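You operate a simulated robot arm through the tools that you are given. There is no shell and no other tool.

You are at the controls of a simulated robot arm. One attempt, no reset.

TASK
Clamp the blue hub in the fixture and push a circlip into it.
Fine: load the push tool at the clip post, put it back, then open the clamp; the hub stays in the fixture. Set down upright: orange push tool.

Only the result counts: the job must be done as asked and must still hold three seconds after the hand-in. Knocking over, shifting, dropping, spilling or breaking anything else fails it.

THE ROBOT
A 6-joint arm with a three-finger gripper, fixed in place. Base frame: the origin is at the foot of the arm, x ahead of it, y to its left, z up. Readings come in mm, degrees, newtons and seconds.
Its first joint turns from -166.0 to 166.0 degrees. Payload 4.89 kg.
Tool frame: the origin (TCP) lies between the finger pads and is the grasp point; the fingertips stand 30 mm ahead of it; z points along the fingers, y is the line along which they close. The gripper opens to 164 mm. The gripper's body begins 125 mm behind the TCP.
Orientation is told as [roll, pitch, yaw] about the base's x, y, z axes, in that order, counted from this pose: with the fingers straight down and closing along the base's y, the tool's x points along the base's -x, its y along +y and its z along -z.

THE INTERFACE
- The arm moves only by the tool send_rows. Its argument "commands" is a list of rows, each an object (a shift or turn left out is 0, a gripper value left out holds the last) with "turn": the turn, a rotation vector about the base's x, y, z in degrees, a list of three; "slide": the shift along the base's x, y, z in mm, a list of three; "claw": the finger opening in mm, from 0 to 164. In form: [{"turn": [rx, ry, rz], "slide": [x, y, z], "claw": claw}, ...]. A call has 1 to 20 rows; each row shifts and turns the commanded pose from where the row before left it. Rows are played at 5 a second. More than 50 mm and 8.6 degrees between two rows, or a gripper value outside its range, and nothing of the call is played. A pose out of reach is approached as far as the arm can. The call stops where the force on the tool passes 40 N (or 10 N more than at its start, if that is more) or the arm is blocked; 0.2 s more then pass. The fingers move at their own pace (about 108 mm/s each) and stop on an object; they squeeze with about 29 N. The grip force told is the motor's: it shows also when the fingers shut on nothing. Time passes only in rows, and 0.2 s behind the last, so rows that do not move let the fingers close. It gives the time, the measured TCP pose, the force on the tool (base axes), the opening and the grip force at its end, in the units of the frame above (readings bear some noise), with the torque about the TCP (base axes, N m) and any sound that the robot's microphone picked up.
- Cameras (640 x 400 px; columns grow to the right, rows downward): "scene" is fixed at [48.7, 650.8, 1631.1]; the picture's right is [-0.67, -0.75, 0.00], its down [-0.34, 0.31, -0.89] and it looks along [0.66, -0.59, -0.46] (base axes); focal length 346 px, centre (320, 200). "wrist" rides on the gripper at [77, -2, -152] in the tool frame; the picture's right is [0.02, 1.00, 0.00], its down [-0.88, 0.02, -0.47] and it looks along [-0.47, 0.01, 0.88] (tool axes); focal length 247 px, centre (320, 200). There is no depth. A picture from a camera that has moved, and an enlarged one, comes with that camera's place and axes in the base frame and with its lens.
- get_image(camera): a new picture of that camera. It takes no simulated time.
- raise_lower(by): slides the trunk up (or, below 0, down) by that many mm; the arm rides with it, the base frame stays. It gives what a move gives, with no picture.
- enlarge(camera, box): a new picture of the part [left, top, right, bottom] of that camera's present view, enlarged. It takes no simulated time.
- job_done(): hands the job in; it is judged then, once.

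Places have to be worked out from the pictures, the camera data and where the tool is seen. Open the gripper and draw the arm clear of the work before you hand the job in, unless the task says otherwise.

The tools are called after "Emit:" as a command line: name --argument value ..., lists and objects as JSON in quotes. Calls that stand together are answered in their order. send_rows: Moves the arm, as the interface text tells. Its arguments: {"type":"object","properties":{"commands":{"type":"array"}},"required":["commands"]} The other tools are called the same way: raise_lower (by) slides the trunk up or down; get_image (camera) takes a picture; enlarge (camera, box) takes an enlarged picture of a part of a camera's view; job_done () hands the job in.

At the start:

```text
time: 0.0
tcp_pos: [524.4, 58.8, 1272.9]
tool_rot: [0.1, -0.1, 0.0]
contact_force: [-0.1, 0.0, -0.1]
wrist_torque: [-0.01, -0.01, 0.0]
width: 164.2
gripper_force: 0.1
trunk travel left (down, up): [-175.0, 215.0]
```

scene: 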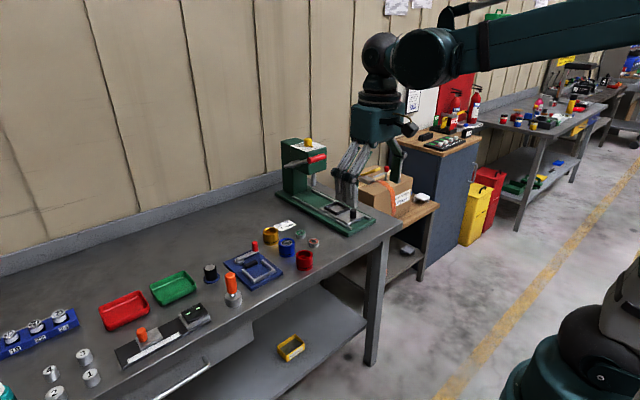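
wrist: 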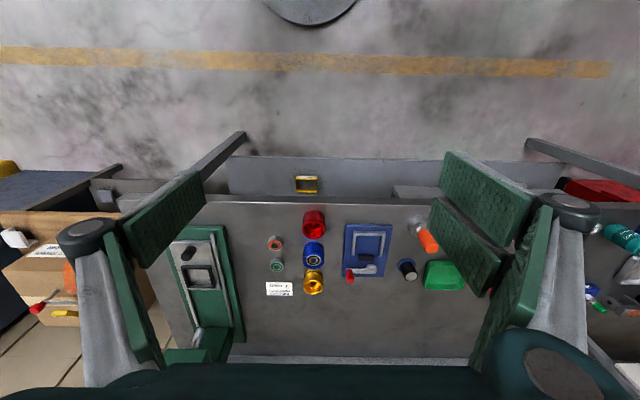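

I'll begin with enlarged views of the work area to identify hub, fixture, tool and clip post.

Emit:
enlarge --camera "scene" --box '[190, 210, 340, 310]'

Emit:
enlarge --camera "wrist" --box '[250, 190, 470, 320]'

```text
4.00 times, centred on (265, 260) of scene
camera zoom: at [48.7, 650.8, 1631.1], right [-0.67, -0.75, 0.0], down [-0.34, 0.31, -0.89], along [0.66, -0.59, -0.46], focal length 1386 px, centre (540, -40)
```

zoom: 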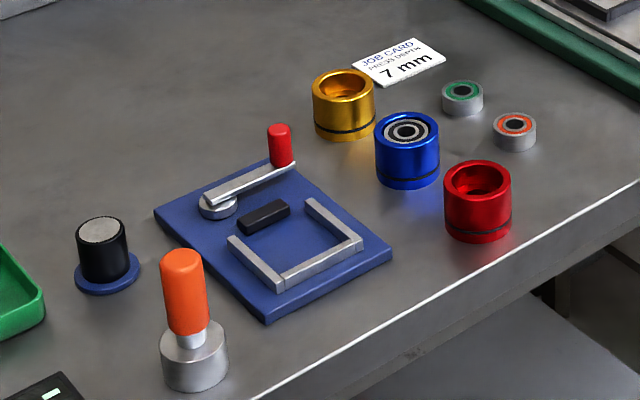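

```text
2.91 times, centred on (360, 255) of wrist
camera zoom: at [445.9, 58.3, 1424.3], right [-0.02, 1.0, 0.0], down [0.88, 0.02, 0.48], along [0.48, 0.01, -0.88], focal length 718 px, centre (204, 40)
```

zoom: 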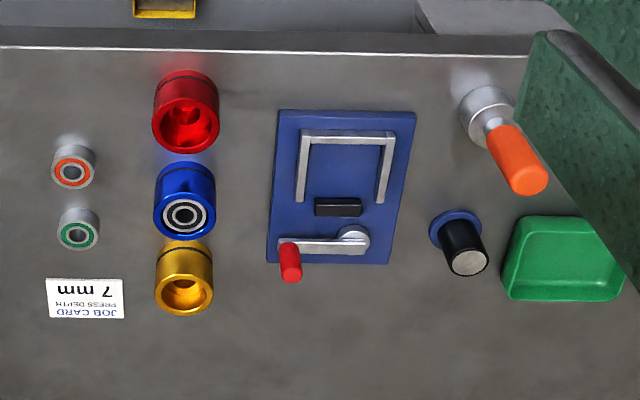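

The blue hub triangulates to about (899, 51, top z 923). I'll move the wrist camera closer to look at fixture, post and push tool.

Emit:
send_rows --commands '[{"slide": [30, 25, -10]}, {"slide": [30, 25, -10]}, {"slide": [30, 25, -10]}, {"slide": [30, 25, -10]}, {"slide": [30, 25, -10]}, {"slide": [26, 16, -10]}]'

Emit:
get_image --camera "wrist"

Emit:
get_image --camera "scene"

```text
time: 1.4
tcp_pos: [699.5, 202.3, 1213.1]
tool_rot: [0.0, -0.2, 0.0]
contact_force: [-1.1, -0.9, -0.1]
wrist_torque: [0.12, -0.17, -0.02]
width: 163.9
gripper_force: 0.1
trunk travel left (down, up): [-175.0, 215.0]
```

```text
taken
camera wrist: at [622.5, 200.7, 1365.5], right [-0.02, 1.0, 0.0], down [0.88, 0.02, 0.48], along [0.48, 0.01, -0.88], focal length 247 px, centre (320, 200)
```

wrist: 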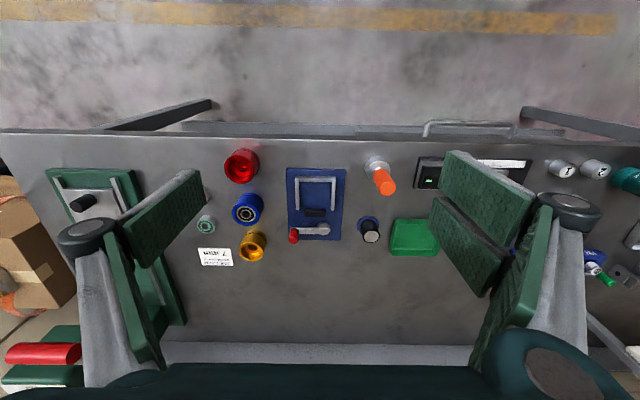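

```text
taken
```

scene: 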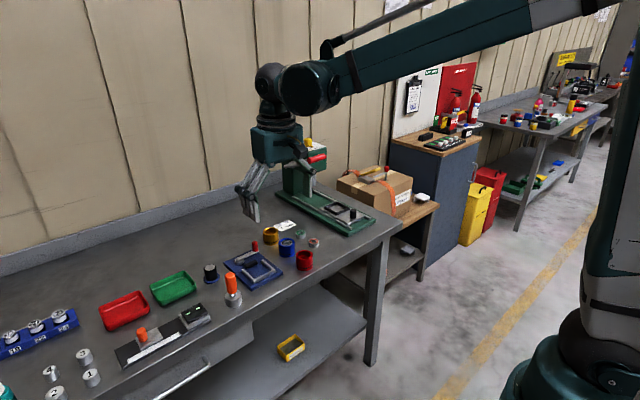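

Good view; enlarging the fixture, hub and tool from the wrist.

Emit:
enlarge --camera "wrist" --box '[270, 155, 370, 255]'

Emit:
enlarge --camera "wrist" --box '[340, 145, 420, 255]'

Emit:
enlarge --camera "wrist" --box '[190, 140, 290, 270]'

Emit:
enlarge --camera "scene" --box '[220, 230, 290, 295]'

Emit:
enlarge --camera "scene" --box '[190, 250, 250, 320]'

```text
4.00 times, centred on (320, 205) of wrist
camera zoom: at [622.5, 200.7, 1365.5], right [-0.02, 1.0, 0.0], down [0.88, 0.02, 0.48], along [0.48, 0.01, -0.88], focal length 988 px, centre (320, 180)
```

zoom: 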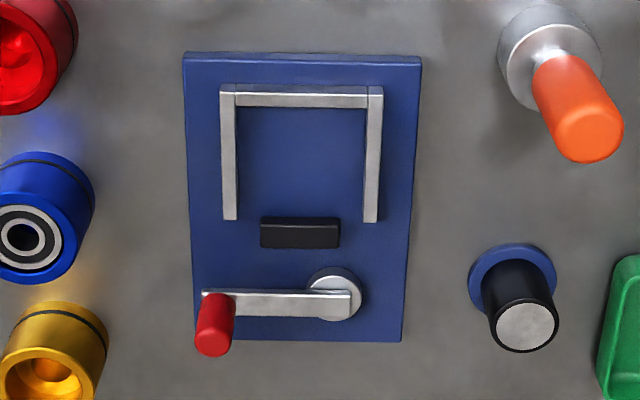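

```text
3.64 times, centred on (380, 200) of wrist
camera zoom: at [622.5, 200.7, 1365.5], right [-0.02, 1.0, 0.0], down [0.88, 0.02, 0.48], along [0.48, 0.01, -0.88], focal length 898 px, centre (102, 200)
```

zoom: 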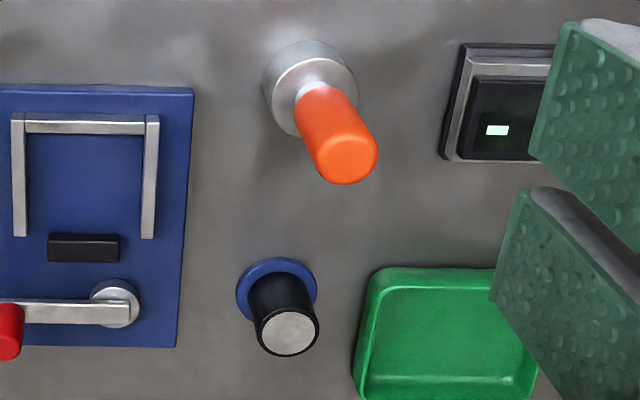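

```text
3.08 times, centred on (240, 205) of wrist
camera zoom: at [622.5, 200.7, 1365.5], right [-0.02, 1.0, 0.0], down [0.88, 0.02, 0.48], along [0.48, 0.01, -0.88], focal length 760 px, centre (566, 185)
```

zoom: 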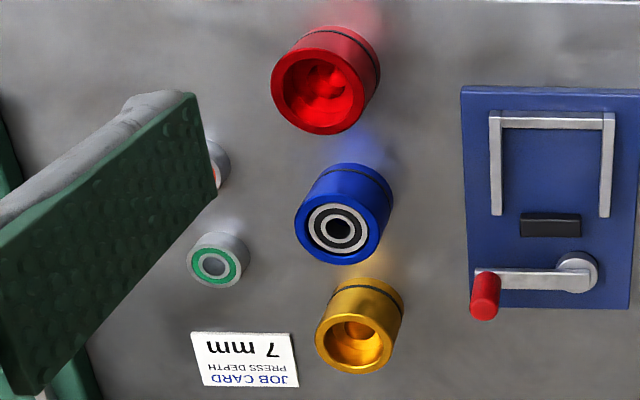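

```text
6.15 times, centred on (255, 262) of scene
camera zoom: at [48.7, 650.8, 1631.1], right [-0.67, -0.75, 0.0], down [-0.34, 0.31, -0.89], along [0.66, -0.59, -0.46], focal length 2132 px, centre (720, -185)
```

zoom: 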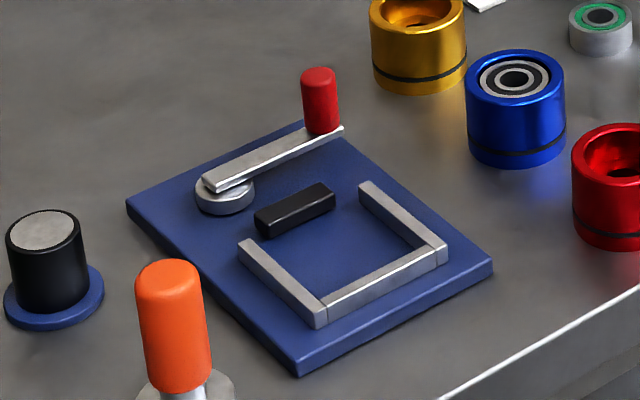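

```text
5.71 times, centred on (220, 285) of scene
camera zoom: at [48.7, 650.8, 1631.1], right [-0.67, -0.75, 0.0], down [-0.34, 0.31, -0.89], along [0.66, -0.59, -0.46], focal length 1979 px, centre (891, -286)
```

zoom: 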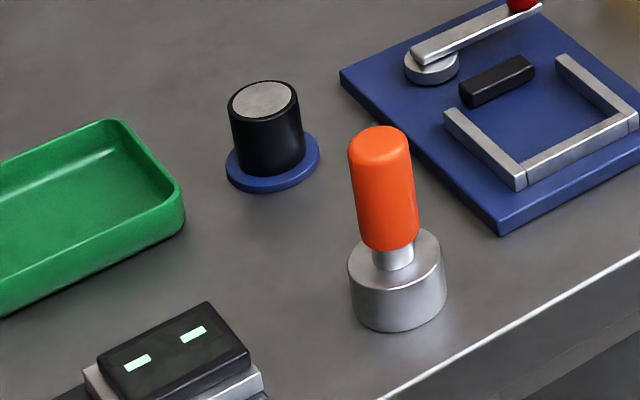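

Nest centre is about (861,196) with the stop wall on the robot side, lever pivot ≈(939,216), knob ≈(939,153). Now I approach above the blue hub for a closer fix.

Emit:
send_rows --commands '[{"slide": [28.5, -21.8, -28], "claw": 110}, {"slide": [28.5, -21.8, -28]}, {"slide": [28.5, -21.8, -28]}, {"slide": [28.5, -21.8, -28]}, {"slide": [28.5, -21.8, -28]}, {"slide": [28.5, -21.8, -28]}, {"slide": [28.5, -21.8, -28]}]'

Emit:
get_image --camera "wrist"

Emit:
get_image --camera "scene"

```text
time: 3.0
tcp_pos: [897.6, 47.1, 1017.4]
tool_rot: [0.0, -0.2, 0.1]
contact_force: [-2.0, 1.2, 1.6]
wrist_torque: [-0.09, -0.3, -0.03]
width: 110.1
gripper_force: 0.0
trunk travel left (down, up): [-175.0, 215.0]
```

```text
taken
camera wrist: at [820.2, 46.7, 1168.5], right [-0.02, 1.0, 0.0], down [0.88, 0.02, 0.48], along [0.48, 0.01, -0.88], focal length 247 px, centre (320, 200)
```

wrist: 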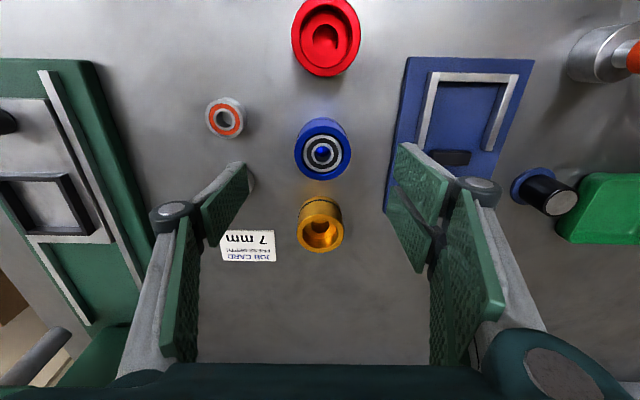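

```text
taken
```

scene: 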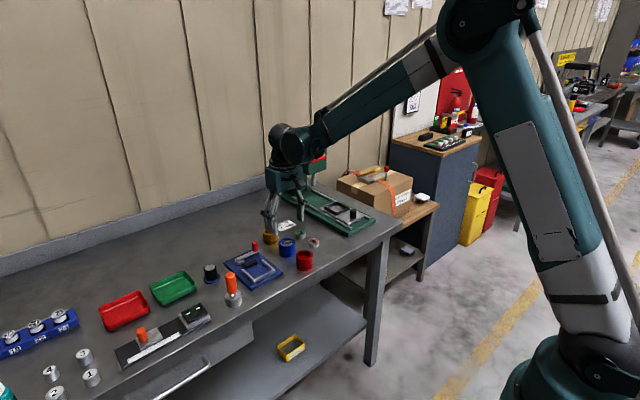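

Hub sits at about (897, 50), top ≈923. I descend straddling it to TCP z≈928, so the fingertips will clear the nest walls on placing.

Emit:
send_rows --commands '[{"slide": [0, 3, -30]}, {"slide": [0, 0, -30]}, {"slide": [0, 0, -20]}, {"slide": [0, 0, 0]}]'

Emit:
get_image --camera "wrist"

Emit:
enlarge --camera "scene" --box '[240, 190, 330, 280]'

```text
time: 4.0
tcp_pos: [898.4, 50.3, 936.0]
tool_rot: [0.0, 0.0, 0.0]
contact_force: [0.2, 0.2, -0.9]
wrist_torque: [0.0, 0.04, -0.02]
width: 110.2
gripper_force: 0.1
trunk travel left (down, up): [-175.0, 215.0]
```

```text
taken
camera wrist: at [822.1, 48.6, 1088.4], right [-0.02, 1.0, 0.0], down [0.88, 0.02, 0.47], along [0.47, 0.01, -0.88], focal length 247 px, centre (320, 200)
```

wrist: 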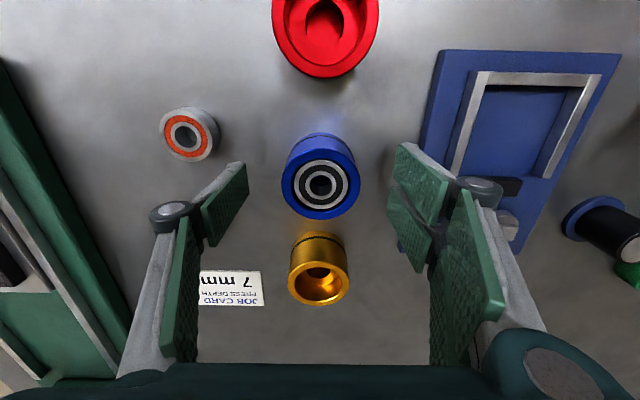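

```text
4.44 times, centred on (285, 235) of scene
camera zoom: at [48.7, 650.8, 1631.1], right [-0.67, -0.75, 0.0], down [-0.34, 0.31, -0.89], along [0.66, -0.59, -0.46], focal length 1540 px, centre (476, 44)
```

zoom: 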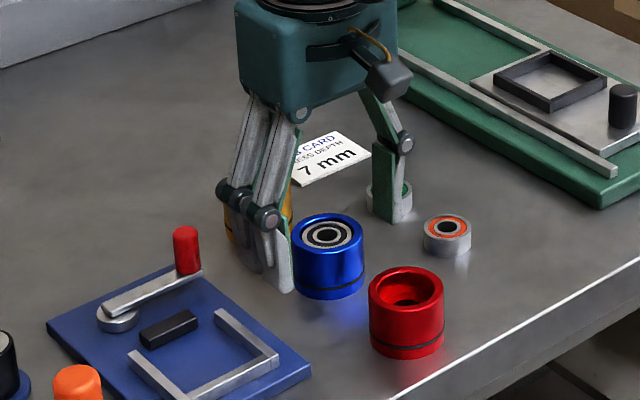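

Aligned. Descend 8 mm to TCP z≈928 and close on the hub.

Emit:
send_rows --commands '[{"slide": [0.5, 0.5, -8]}, {"claw": 50}, {"claw": 50}, {"claw": 50}, {"claw": 50}, {"claw": 50}]'

Emit:
get_image --camera "wrist"

```text
time: 5.4
tcp_pos: [899.8, 49.7, 929.9]
tool_rot: [0.0, -0.1, 0.1]
contact_force: [-0.6, 0.3, 1.0]
wrist_torque: [-0.03, 0.02, 0.02]
width: 56.6
gripper_force: 29.3
trunk travel left (down, up): [-175.0, 215.0]
```

```text
taken
camera wrist: at [822.1, 49.7, 1080.5], right [-0.02, 1.0, 0.0], down [0.88, 0.02, 0.48], along [0.47, 0.01, -0.88], focal length 247 px, centre (320, 200)
```

wrist: 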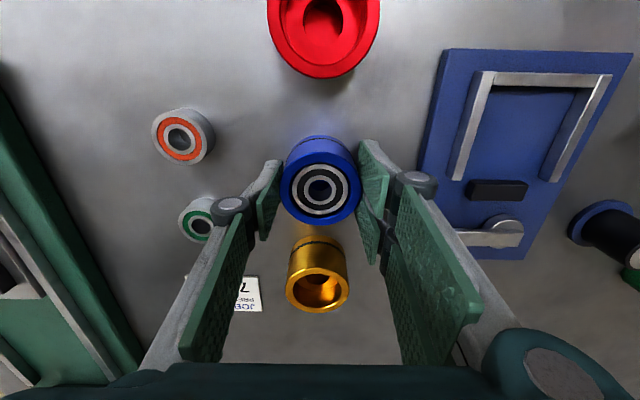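

Hub gripped (Ø≈56.6). Lift it and view the nest from nearer.

Emit:
send_rows --commands '[{"slide": [0, 0, 15]}, {"slide": [0, 0, 35]}, {"slide": [0, 0, 40]}, {"slide": [0, 0, 10]}, {"slide": [-10, 36, 0]}, {"slide": [-10, 36, 0]}, {"slide": [-10, 36, 0]}, {"slide": [-9, 36, 0]}, {}]'

Emit:
get_image --camera "wrist"

Emit:
enlarge --camera "scene" --box '[200, 190, 320, 300]'

```text
time: 7.4
tcp_pos: [860.7, 196.8, 1027.8]
tool_rot: [-0.1, -0.3, 0.1]
contact_force: [0.6, 0.4, -3.9]
wrist_torque: [-0.05, 0.01, -0.01]
width: 56.7
gripper_force: 28.6
trunk travel left (down, up): [-175.0, 215.0]
```

```text
taken
camera wrist: at [782.9, 194.5, 1180.4], right [-0.02, 1.0, 0.0], down [0.88, 0.02, 0.48], along [0.47, 0.01, -0.88], focal length 247 px, centre (320, 200)
```

wrist: 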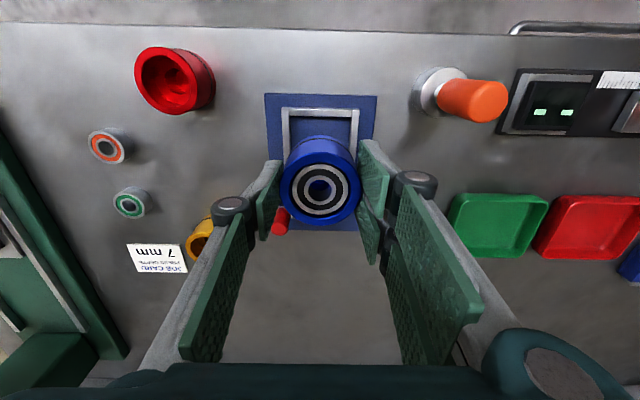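

```text
3.64 times, centred on (260, 245) of scene
camera zoom: at [48.7, 650.8, 1631.1], right [-0.67, -0.75, 0.0], down [-0.34, 0.31, -0.89], along [0.66, -0.59, -0.46], focal length 1260 px, centre (538, 36)
```

zoom: 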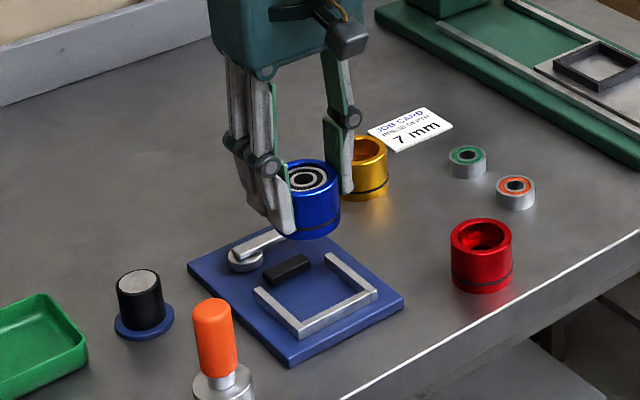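

Enlarge the wrist view to locate the nest walls relative to the held hub.

Emit:
enlarge --camera "wrist" --box '[250, 80, 400, 240]'

```text
2.50 times, centred on (325, 160) of wrist
camera zoom: at [782.9, 194.5, 1180.4], right [-0.02, 1.0, 0.0], down [0.88, 0.02, 0.48], along [0.47, 0.01, -0.88], focal length 617 px, centre (308, 300)
```

zoom: 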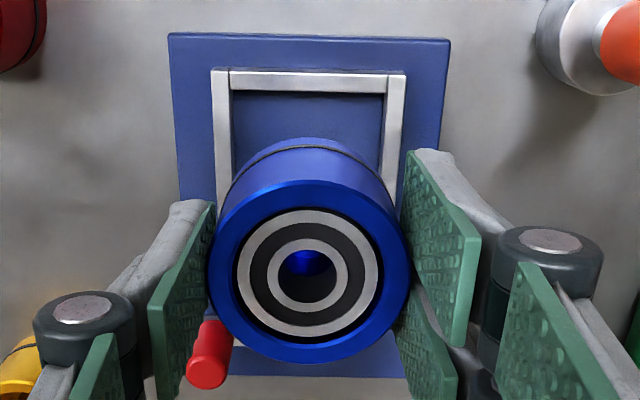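

Nest centre y≈195.7, stop face x≈830, jaw ≈894; hub should go in at x≈860. Lowering with the hub, cautiously near the end.

Emit:
send_rows --commands '[{"slide": [-0.5, -1, -25]}, {"slide": [0, 0, -25]}, {"slide": [0, 0, -20]}, {"slide": [0, 0, -5]}, {}]'

Emit:
enlarge --camera "wrist" --box '[230, 80, 410, 260]'

Emit:
enlarge --camera "scene" --box '[215, 220, 295, 295]'

```text
time: 8.6
tcp_pos: [859.3, 192.8, 953.4]
tool_rot: [0.0, -0.2, 0.0]
contact_force: [-0.6, 1.1, -4.4]
wrist_torque: [0.02, 0.05, -0.01]
width: 56.8
gripper_force: 28.7
trunk travel left (down, up): [-175.0, 215.0]
```

```text
2.22 times, centred on (320, 170) of wrist
camera zoom: at [783.1, 191.8, 1105.3], right [-0.02, 1.0, 0.0], down [0.88, 0.02, 0.47], along [0.47, 0.01, -0.88], focal length 549 px, centre (320, 267)
```

zoom: 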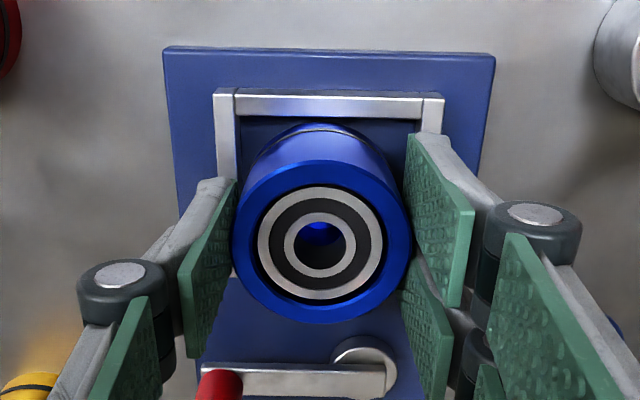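

```text
5.33 times, centred on (255, 258) of scene
camera zoom: at [48.7, 650.8, 1631.1], right [-0.67, -0.75, 0.0], down [-0.34, 0.31, -0.89], along [0.66, -0.59, -0.46], focal length 1848 px, centre (667, -107)
```

zoom: 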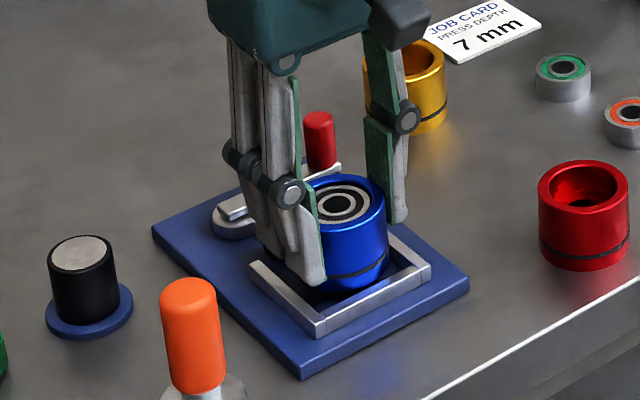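

Nest centre ≈196 in y; shifting +3 in y, +1.5 in x, then lowering in small steps to feel contact.

Emit:
send_rows --commands '[{"slide": [1.5, 3, 0]}, {"slide": [0, 0, -3]}, {"slide": [0, 0, -3]}, {"slide": [0, 0, -2]}, {"slide": [0, 0, -2]}, {}]'

Emit:
enlarge --camera "wrist" --box '[230, 80, 410, 260]'

Emit:
enlarge --camera "scene" --box '[215, 220, 295, 295]'

```text
time: 10.0
tcp_pos: [862.7, 197.5, 943.6]
tool_rot: [0.0, -0.1, 0.0]
contact_force: [-0.6, -0.6, -4.8]
wrist_torque: [-0.01, 0.01, 0.01]
width: 56.6
gripper_force: 28.8
trunk travel left (down, up): [-175.0, 215.0]
```

```text
2.22 times, centred on (320, 170) of wrist
camera zoom: at [784.8, 196.2, 1094.8], right [-0.02, 1.0, 0.0], down [0.88, 0.02, 0.48], along [0.47, 0.01, -0.88], focal length 549 px, centre (320, 267)
```

zoom: 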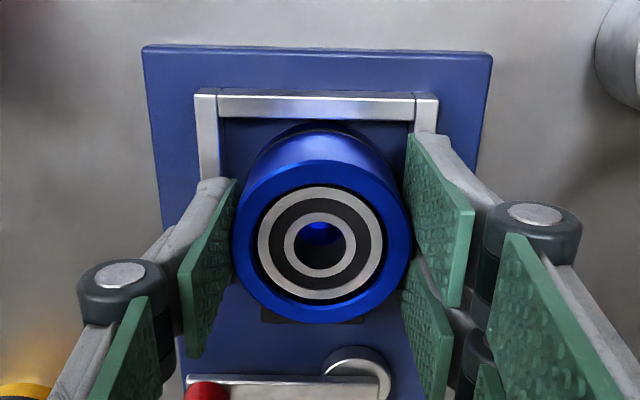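

```text
5.33 times, centred on (255, 258) of scene
camera zoom: at [48.7, 650.8, 1631.1], right [-0.67, -0.75, 0.0], down [-0.34, 0.31, -0.89], along [0.66, -0.59, -0.46], focal length 1848 px, centre (667, -107)
```

zoom: 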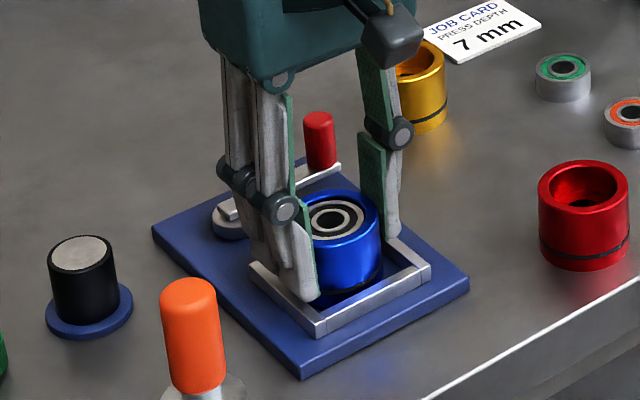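

Centred within ~1 mm; nudge (-1.5,-1) and continue lowering in 1.5 mm steps until contact.

Emit:
send_rows --commands '[{"slide": [-1.5, -1, -1]}, {"slide": [0, 0, -1.5]}, {"slide": [0, 0, -1.5]}, {}, {}]'

```text
time: 11.2
tcp_pos: [859.5, 197.0, 939.4]
tool_rot: [0.1, -0.3, 0.0]
contact_force: [8.7, -2.2, 23.2]
wrist_torque: [-0.13, -0.36, -0.03]
width: 56.8
gripper_force: 29.0
trunk travel left (down, up): [-175.0, 215.0]
```

Contact at TCP z≈939 as predicted for the plate. Checking the view before releasing.

Emit:
enlarge --camera "scene" --box '[225, 225, 285, 290]'

Emit:
enlarge --camera "wrist" --box '[230, 80, 410, 260]'

```text
6.15 times, centred on (255, 258) of scene
camera zoom: at [48.7, 650.8, 1631.1], right [-0.67, -0.75, 0.0], down [-0.34, 0.31, -0.89], along [0.66, -0.59, -0.46], focal length 2132 px, centre (720, -154)
```

zoom: 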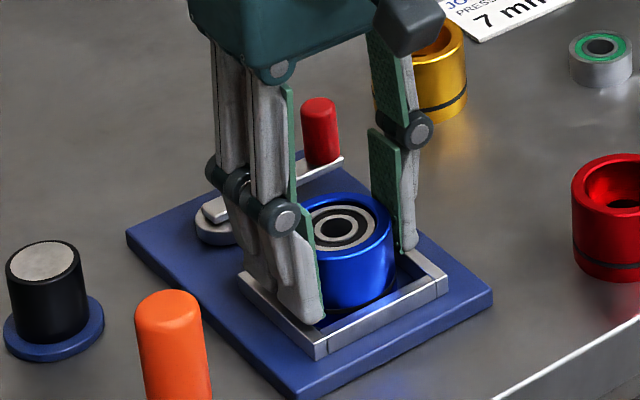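

```text
2.22 times, centred on (320, 170) of wrist
camera zoom: at [782.1, 195.2, 1091.2], right [-0.02, 1.0, 0.0], down [0.88, 0.02, 0.48], along [0.48, 0.01, -0.88], focal length 549 px, centre (320, 267)
```

zoom: 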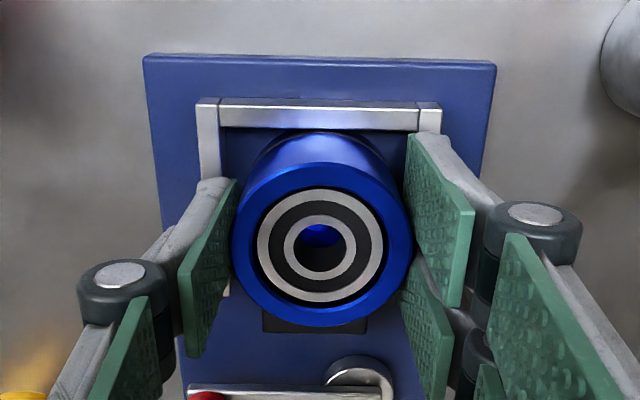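

Looks seated between the walls. Open modestly to release, then rise and inspect.

Emit:
send_rows --commands '[{"claw": 66}, {"claw": 76}, {}, {"slide": [0, 0, 15]}, {"slide": [0, 0, 30]}, {"slide": [0, 0, 40], "claw": 90}, {}]'

Emit:
enlarge --camera "wrist" --box '[230, 80, 410, 260]'

Emit:
enlarge --camera "scene" --box '[225, 225, 285, 290]'

```text
time: 12.8
tcp_pos: [859.7, 196.6, 1024.7]
tool_rot: [0.0, -0.1, 0.0]
contact_force: [-1.4, -0.8, -0.2]
wrist_torque: [0.01, -0.04, -0.03]
width: 89.9
gripper_force: 0.0
trunk travel left (down, up): [-175.0, 215.0]
```

```text
2.22 times, centred on (320, 170) of wrist
camera zoom: at [781.2, 195.8, 1177.1], right [-0.02, 1.0, 0.0], down [0.88, 0.02, 0.48], along [0.48, 0.01, -0.88], focal length 549 px, centre (320, 267)
```

zoom: 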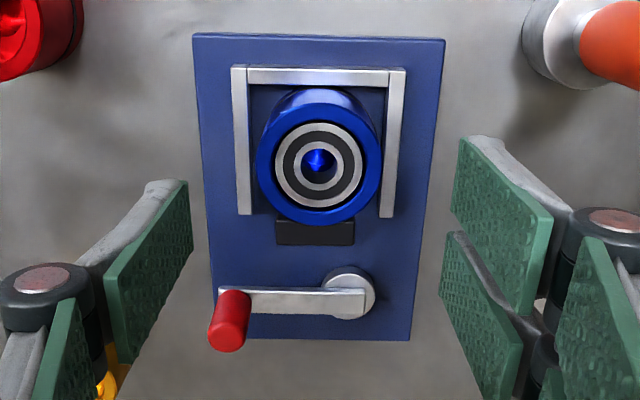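

```text
6.15 times, centred on (255, 258) of scene
camera zoom: at [48.7, 650.8, 1631.1], right [-0.67, -0.75, 0.0], down [-0.34, 0.31, -0.89], along [0.66, -0.59, -0.46], focal length 2132 px, centre (720, -154)
```

zoom: 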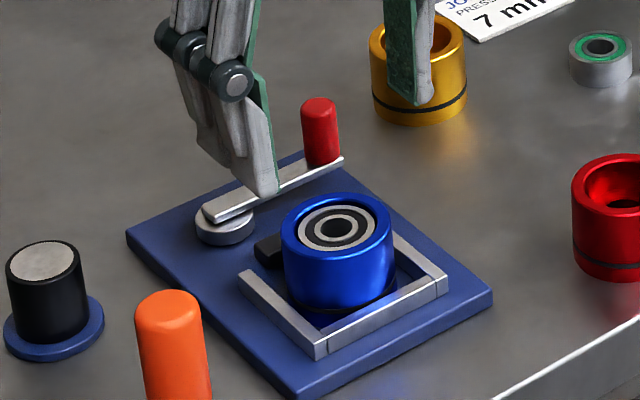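

Hub seated in the nest. Knob ≈(954,150), z 904–938, pivot ≈(946,216): the lever must swing away (+x), since the hub blocks the other way. I'll yaw the gripper -90° so the fingers straddle the knob along x.

Emit:
send_rows --commands '[{"slide": [8.6, -4.3, 2], "turn": [0, 0, -8.2], "claw": 60}, {"slide": [8.6, -4.3, 2], "turn": [0, 0, -8.2]}, {"slide": [8.6, -4.3, 0], "turn": [0, 0, -8.2]}, {"slide": [8.6, -4.3, 0], "turn": [0, 0, -8.2]}, {"slide": [8.6, -4.3, 0], "turn": [0, 0, -8.2]}, {"slide": [8.6, -4.3, 0], "turn": [0, 0, -8.2]}, {"slide": [8.6, -4.3, 0], "turn": [0, 0, -8.2]}, {"slide": [8.6, -4.3, 0], "turn": [0, 0, -8.2]}, {"slide": [8.6, -4.3, 0], "turn": [0, 0, -8.2]}, {"slide": [8.6, -4.3, 0], "turn": [0, 0, -8.2]}, {"slide": [8.6, -3.5, 0], "turn": [0, 0, -8.0]}, {}]'

Emit:
get_image --camera "wrist"

Emit:
get_image --camera "scene"

```text
time: 15.4
tcp_pos: [954.8, 150.0, 1027.8]
tool_rot: [0.0, 0.0, -90.1]
contact_force: [-1.0, 0.7, -0.3]
wrist_torque: [0.0, 0.01, 0.0]
width: 59.9
gripper_force: 0.1
trunk travel left (down, up): [-175.0, 215.0]
```

```text
taken
camera wrist: at [952.6, 226.6, 1180.4], right [1.0, 0.02, 0.0], down [0.02, -0.88, 0.48], along [0.01, -0.48, -0.88], focal length 247 px, centre (320, 200)
```

wrist: 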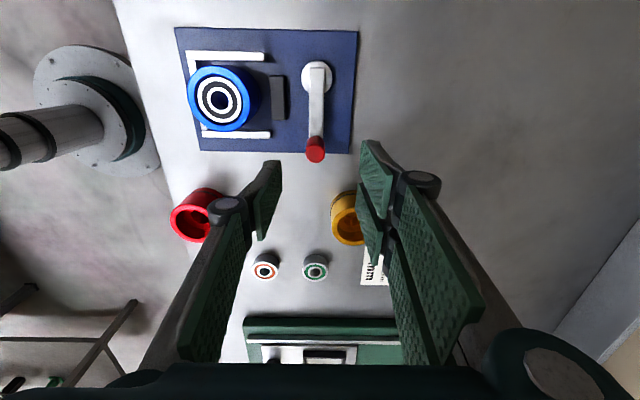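

```text
taken
```

scene: 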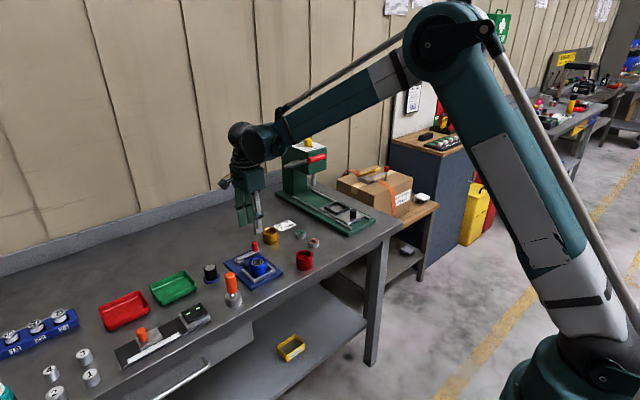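

The arm still has ample elbow bend. Enlarge to refine the knob position.

Emit:
enlarge --camera "wrist" --box '[160, 20, 380, 180]'

```text
2.50 times, centred on (270, 100) of wrist
camera zoom: at [952.6, 226.6, 1180.4], right [1.0, 0.02, 0.0], down [0.02, -0.88, 0.48], along [0.01, -0.48, -0.88], focal length 617 px, centre (445, 450)
```

zoom: 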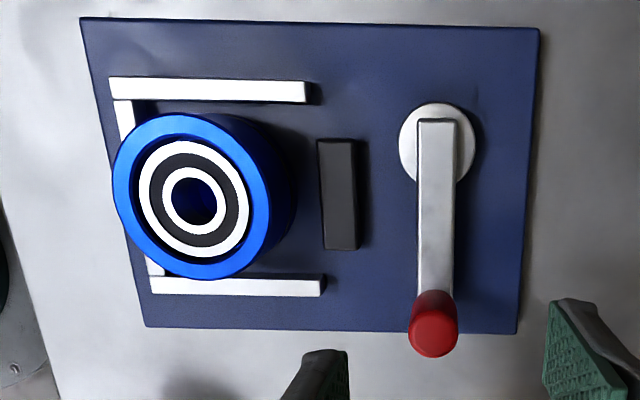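

Knob centre ≈(949.5,149.5), lever exactly along -y from pivot (949.7,216.6), 67 mm long. Lower fingers around the knob.

Emit:
send_rows --commands '[{"slide": [-5.5, 0, -20]}, {"slide": [0, 0, -30]}, {"slide": [0, 0, -25]}, {"slide": [0, 0, -12]}, {}]'

Emit:
get_image --camera "wrist"

Emit:
enlarge --camera "scene" --box '[215, 205, 305, 295]'

```text
time: 16.6
tcp_pos: [947.8, 148.5, 940.5]
tool_rot: [0.0, 0.0, -90.0]
contact_force: [0.7, -0.2, 0.6]
wrist_torque: [0.03, 0.05, 0.0]
width: 60.0
gripper_force: 0.1
trunk travel left (down, up): [-175.0, 215.0]
```

```text
taken
camera wrist: at [946.2, 227.1, 1092.8], right [1.0, 0.02, 0.0], down [0.02, -0.88, 0.48], along [0.01, -0.48, -0.88], focal length 247 px, centre (320, 200)
```

wrist: 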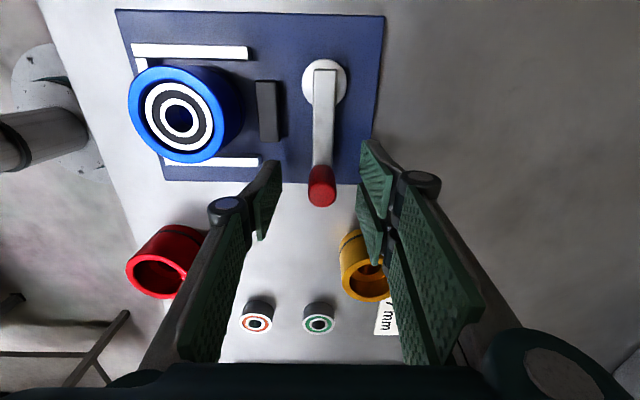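

```text
4.44 times, centred on (260, 250) of scene
camera zoom: at [48.7, 650.8, 1631.1], right [-0.67, -0.75, 0.0], down [-0.34, 0.31, -0.89], along [0.66, -0.59, -0.46], focal length 1540 px, centre (587, -22)
```

zoom: 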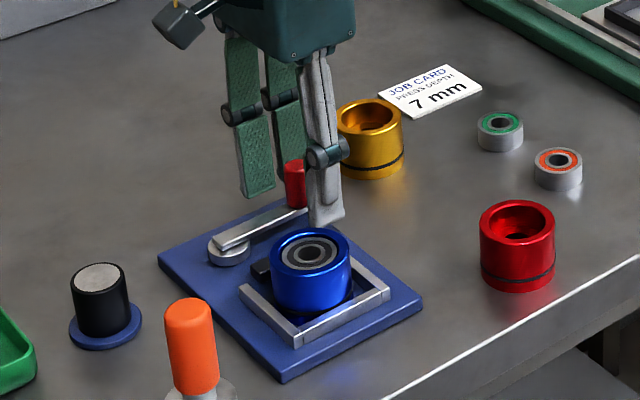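

Knob is centred between the fingers. Close to a loose cage and try the first ~17° of the swing toward +x.

Emit:
send_rows --commands '[{"slide": [1, 0.5, 0], "claw": 24}, {}, {}]'

Emit:
send_rows --commands '[{"slide": [4.9, 0.3, 0], "turn": [0, 0, 4.2]}, {"slide": [4.9, 0.4, 0], "turn": [0, 0, 4.2]}, {"slide": [4.8, 0.9, 0], "turn": [0, 0, 4.2]}, {"slide": [4.8, 1.2, 0], "turn": [0, 0, 4.2]}]'

Emit:
get_image --camera "wrist"

```text
time: 17.4
tcp_pos: [949.3, 150.3, 941.7]
tool_rot: [-0.1, -0.2, -90.0]
contact_force: [0.2, 0.6, 0.2]
wrist_torque: [0.01, 0.0, 0.0]
width: 24.0
gripper_force: 0.0
trunk travel left (down, up): [-175.0, 215.0]
```

```text
time: 18.4
tcp_pos: [969.9, 153.1, 941.1]
tool_rot: [0.0, -0.1, -73.0]
contact_force: [0.1, -0.6, 0.1]
wrist_torque: [-0.02, 0.01, 0.02]
width: 24.2
gripper_force: 0.3
trunk travel left (down, up): [-175.0, 215.0]
```

```text
taken
camera wrist: at [945.3, 226.8, 1093.2], right [0.95, 0.31, 0.0], down [0.27, -0.84, 0.48], along [0.15, -0.45, -0.88], focal length 247 px, centre (320, 200)
```

wrist: 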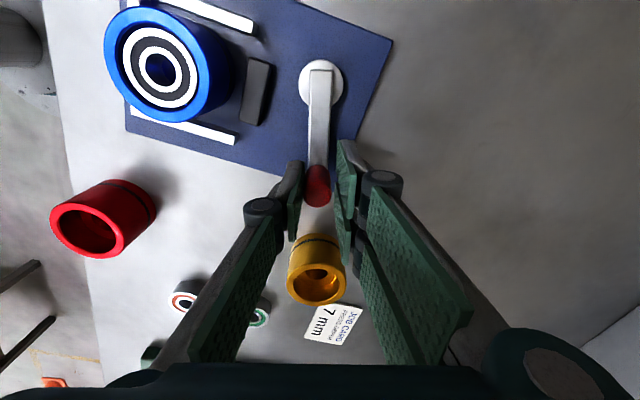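

The lever follows freely toward +x. Continue the arc to about 50°.

Emit:
send_rows --commands '[{"slide": [4.6, 1.6, 0], "turn": [0, 0, 4.2]}, {"slide": [4.5, 1.9, 0], "turn": [0, 0, 4.2]}, {"slide": [4.4, 2.3, 0], "turn": [0, 0, 4.2]}, {"slide": [4.2, 2.5, 0], "turn": [0, 0, 4.2]}, {"slide": [4.0, 2.9, 0], "turn": [0, 0, 4.2]}, {"slide": [3.7, 3.1, 0], "turn": [0, 0, 4.2]}, {"slide": [3.5, 3.4, 0], "turn": [0, 0, 4.2]}, {"slide": [3.3, 3.7, 0], "turn": [0, 0, 4.2]}]'

Emit:
get_image --camera "wrist"

Emit:
enlarge --camera "scene" --box '[205, 205, 295, 295]'

```text
time: 20.2
tcp_pos: [1001.3, 174.1, 942.1]
tool_rot: [0.0, -0.1, -39.5]
contact_force: [-0.4, 0.6, -0.2]
wrist_torque: [-0.02, 0.02, 0.02]
width: 24.1
gripper_force: 0.1
trunk travel left (down, up): [-175.0, 215.0]
```

```text
taken
camera wrist: at [941.0, 222.2, 1094.0], right [0.62, 0.79, 0.0], down [0.69, -0.54, 0.48], along [0.37, -0.29, -0.88], focal length 247 px, centre (320, 200)
```

wrist: 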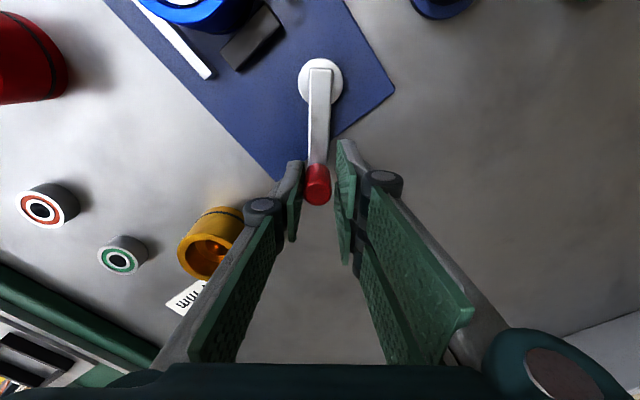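

```text
4.44 times, centred on (250, 250) of scene
camera zoom: at [48.7, 650.8, 1631.1], right [-0.67, -0.75, 0.0], down [-0.34, 0.31, -0.89], along [0.66, -0.59, -0.46], focal length 1540 px, centre (631, -22)
```

zoom: 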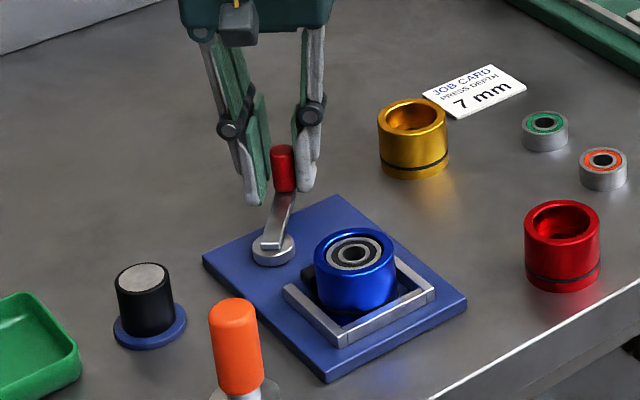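

Reach is fine and the jaw is closing in on the hub. Continue the arc to ~84°.

Emit:
send_rows --commands '[{"slide": [3.0, 3.9, 0], "turn": [0, 0, 4.2]}, {"slide": [2.7, 4.1, 0], "turn": [0, 0, 4.2]}, {"slide": [2.4, 4.3, 0], "turn": [0, 0, 4.2]}, {"slide": [2.1, 4.5, 0], "turn": [0, 0, 4.2]}, {"slide": [1.7, 4.6, 0], "turn": [0, 0, 4.2]}, {"slide": [1.4, 4.7, 0], "turn": [0, 0, 4.2]}, {"slide": [1.0, 4.8, 0], "turn": [0, 0, 4.2]}, {"slide": [0.7, 4.9, 0], "turn": [0, 0, 4.2]}]'

Emit:
get_image --camera "wrist"

Emit:
enlarge --camera "scene" --box '[205, 205, 295, 295]'

```text
time: 21.4
tcp_pos: [1011.1, 190.4, 941.7]
tool_rot: [-0.3, 0.0, -18.9]
contact_force: [-18.1, -23.7, 0.0]
wrist_torque: [-0.51, 0.75, -0.14]
width: 34.9
gripper_force: 14.3
trunk travel left (down, up): [-175.0, 215.0]
stopped in row 6: the force on the tool passed its limit at 43 N (the readings are from after the stop); the commanded pose is now the measured one
```

```text
taken
camera wrist: at [938.4, 214.9, 1093.9], right [0.3, 0.95, -0.01], down [0.84, -0.27, 0.47], along [0.45, -0.15, -0.88], focal length 247 px, centre (320, 200)
```

wrist: 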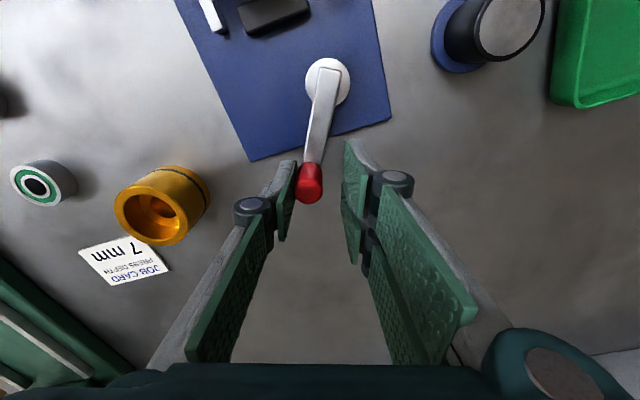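

```text
4.44 times, centred on (250, 250) of scene
camera zoom: at [48.7, 650.8, 1631.1], right [-0.67, -0.75, 0.0], down [-0.34, 0.31, -0.89], along [0.66, -0.59, -0.46], focal length 1540 px, centre (631, -22)
```

zoom: 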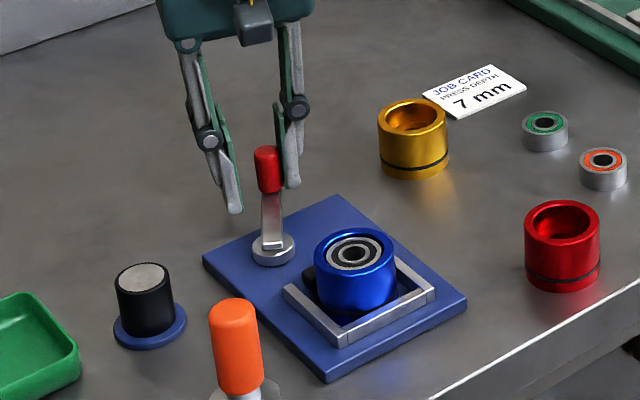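

Resistance met with the lever at ~60°. I'll ease off, then look whether the jaw is against the hub.

Emit:
send_rows --commands '[{"slide": [-1.5, -3.5, 0], "claw": 40}, {"slide": [-1.0, -2.0, 0]}, {}]'

Emit:
enlarge --camera "scene" --box '[225, 225, 285, 290]'

Emit:
get_image --camera "wrist"

```text
time: 22.2
tcp_pos: [1009.3, 187.8, 940.7]
tool_rot: [-0.2, -0.1, -18.9]
contact_force: [0.7, 0.0, -0.6]
wrist_torque: [-0.02, 0.02, 0.01]
width: 40.1
gripper_force: 0.0
trunk travel left (down, up): [-175.0, 215.0]
```

```text
6.15 times, centred on (255, 258) of scene
camera zoom: at [48.7, 650.8, 1631.1], right [-0.67, -0.75, 0.0], down [-0.34, 0.31, -0.89], along [0.66, -0.59, -0.46], focal length 2132 px, centre (720, -154)
```

zoom: 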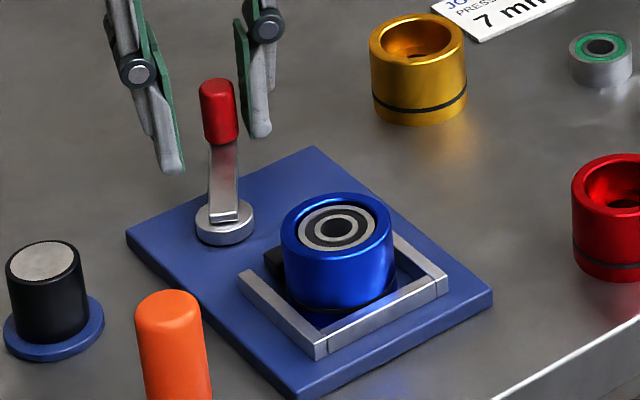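

```text
taken
camera wrist: at [936.3, 212.3, 1093.4], right [0.3, 0.95, 0.0], down [0.84, -0.26, 0.47], along [0.45, -0.15, -0.88], focal length 247 px, centre (320, 200)
```

wrist: 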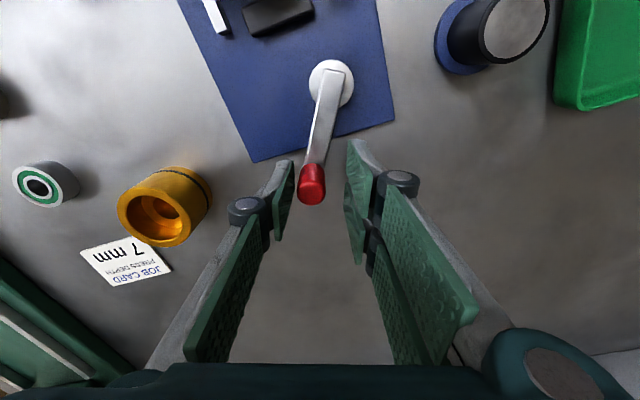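

Lever held its angle after unloading. Raising and moving back to view the jaw/hub contact from above.

Emit:
send_rows --commands '[{"slide": [0, 0, 35]}, {"slide": [0, 0, 45]}, {"slide": [-40, 0, 0], "turn": [0, 0, 6.3]}, {"slide": [-40, 4, 0], "turn": [0, 0, 6.3]}, {"slide": [-40, 4, 0], "turn": [0, 0, 6.3]}, {}]'

Emit:
enlarge --camera "wrist" --box '[230, 80, 410, 260]'

```text
time: 23.6
tcp_pos: [888.3, 195.6, 1024.3]
tool_rot: [-0.1, -0.1, 0.1]
contact_force: [-0.7, -0.1, 0.5]
wrist_torque: [-0.02, -0.08, -0.01]
width: 39.9
gripper_force: 0.0
trunk travel left (down, up): [-175.0, 215.0]
```

```text
2.22 times, centred on (320, 170) of wrist
camera zoom: at [811.7, 194.9, 1176.1], right [-0.02, 1.0, 0.0], down [0.88, 0.02, 0.47], along [0.47, 0.01, -0.88], focal length 549 px, centre (320, 267)
```

zoom: 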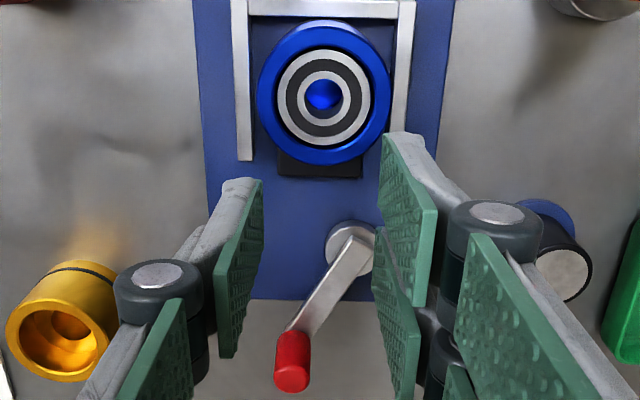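

The jaw is against the hub and hub is pressed to the stop (centre x≈857). To be sure it's firmly clamped, I'll press the knob again with closed fingers along the tangent.

Emit:
send_rows --commands '[{"slide": [26, -10, 2], "turn": [0, 0, -7.5], "claw": 0}, {"slide": [26, -10, 0], "turn": [0, 0, -7.5]}, {"slide": [26, -10, 0], "turn": [0, 0, -7.5]}, {"slide": [26, -9, 0], "turn": [0, 0, -7.5]}, {"slide": [0, 0, -30]}, {"slide": [0, 0, -30]}, {"slide": [0, 0, -22]}, {}]'

Emit:
get_image --camera "wrist"

```text
time: 25.4
tcp_pos: [994.7, 155.6, 941.7]
tool_rot: [-0.2, -0.1, -29.9]
contact_force: [0.1, 0.1, -0.7]
wrist_torque: [0.0, 0.0, 0.01]
width: 0.0
gripper_force: 29.3
trunk travel left (down, up): [-175.0, 215.0]
```

```text
taken
camera wrist: at [927.3, 194.0, 1093.7], right [0.48, 0.88, 0.0], down [0.77, -0.42, 0.47], along [0.41, -0.23, -0.88], focal length 247 px, centre (320, 200)
```

wrist: 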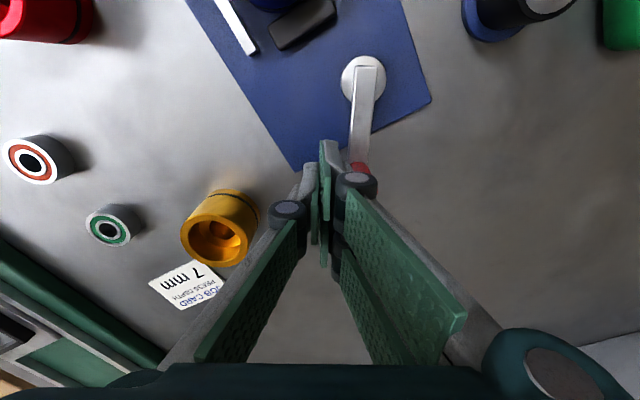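

Closed fingers are behind the knob. Push along the tangent in small steps until the force limit.

Emit:
send_rows --commands '[{"slide": [2, 3.5, 0]}, {"slide": [1, 1.73, 0]}, {"slide": [1, 1.73, 0]}, {"slide": [0.5, 0.87, 0]}, {"slide": [0.5, 0.87, 0]}, {"slide": [0.5, 0.87, 0]}, {"slide": [0.5, 0.87, 0]}, {"slide": [0.5, 0.87, 0]}, {"slide": [0.5, 0.87, 0]}, {"slide": [0.5, 0.87, 0]}, {"slide": [0.5, 0.87, 0]}, {"slide": [0.5, 0.87, 0]}]'

Emit:
get_image --camera "wrist"

```text
time: 26.8
tcp_pos: [997.5, 163.8, 941.0]
tool_rot: [-0.4, 0.0, -29.9]
contact_force: [-14.1, -12.6, 3.7]
wrist_torque: [0.19, -0.09, 0.19]
width: 0.0
gripper_force: 29.2
trunk travel left (down, up): [-175.0, 215.0]
stopped in row 6: the force on the tool passed its limit at 42 N (the readings are from after the stop); the commanded pose is now the measured one
```

```text
taken
camera wrist: at [930.3, 201.8, 1093.2], right [0.48, 0.88, -0.01], down [0.77, -0.42, 0.47], along [0.41, -0.23, -0.88], focal length 247 px, centre (320, 200)
```

wrist: 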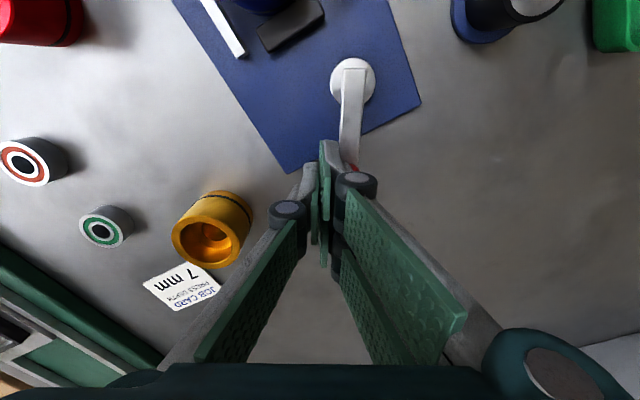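

The lever is firm at ~60° (42 N, no further motion): hub clamped. Back off, rise, and go to view the push tool.

Emit:
send_rows --commands '[{"slide": [-5, -8, 0]}, {"slide": [0, 0, 40]}, {"slide": [0, 0, 45]}, {"slide": [-24, 18, 10], "turn": [0, 0, 7.5], "claw": 70}, {"slide": [-24, 20, 10], "turn": [0, 0, 7.5]}, {"slide": [-24, 20, 10], "turn": [0, 0, 7.5]}, {"slide": [-24, 20, 10], "turn": [0, 0, 7.4]}, {"slide": [-24, 20, 10]}, {"slide": [-24, 20, 0]}, {"slide": [-24, 20, 0]}, {"slide": [-24, 20, 0]}, {}]'

Emit:
get_image --camera "wrist"

Emit:
enlarge --camera "scene" --box '[180, 220, 300, 330]'

```text
time: 29.4
tcp_pos: [799.4, 314.7, 1075.6]
tool_rot: [-0.3, 0.0, -0.1]
contact_force: [-0.3, -0.7, -0.3]
wrist_torque: [0.03, -0.03, 0.02]
width: 69.7
gripper_force: 0.0
trunk travel left (down, up): [-175.0, 215.0]
```

```text
taken
camera wrist: at [723.4, 313.9, 1227.9], right [-0.02, 1.0, -0.01], down [0.88, 0.02, 0.47], along [0.47, 0.0, -0.88], focal length 247 px, centre (320, 200)
```

wrist: 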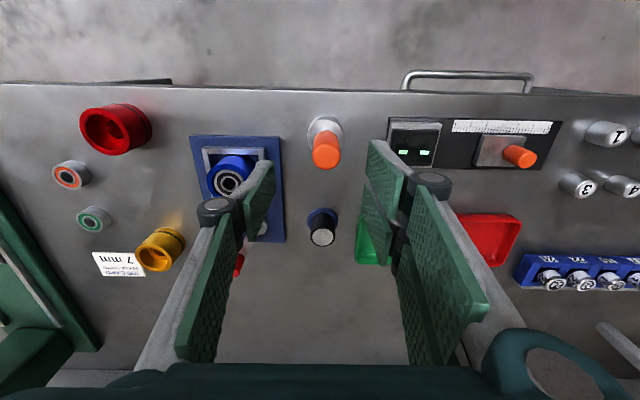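

```text
3.64 times, centred on (240, 275) of scene
camera zoom: at [48.7, 650.8, 1631.1], right [-0.67, -0.75, 0.0], down [-0.34, 0.31, -0.89], along [0.66, -0.59, -0.46], focal length 1260 px, centre (611, -73)
```

zoom: 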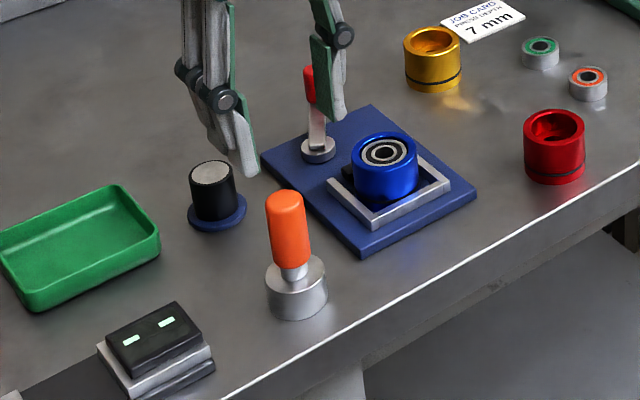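

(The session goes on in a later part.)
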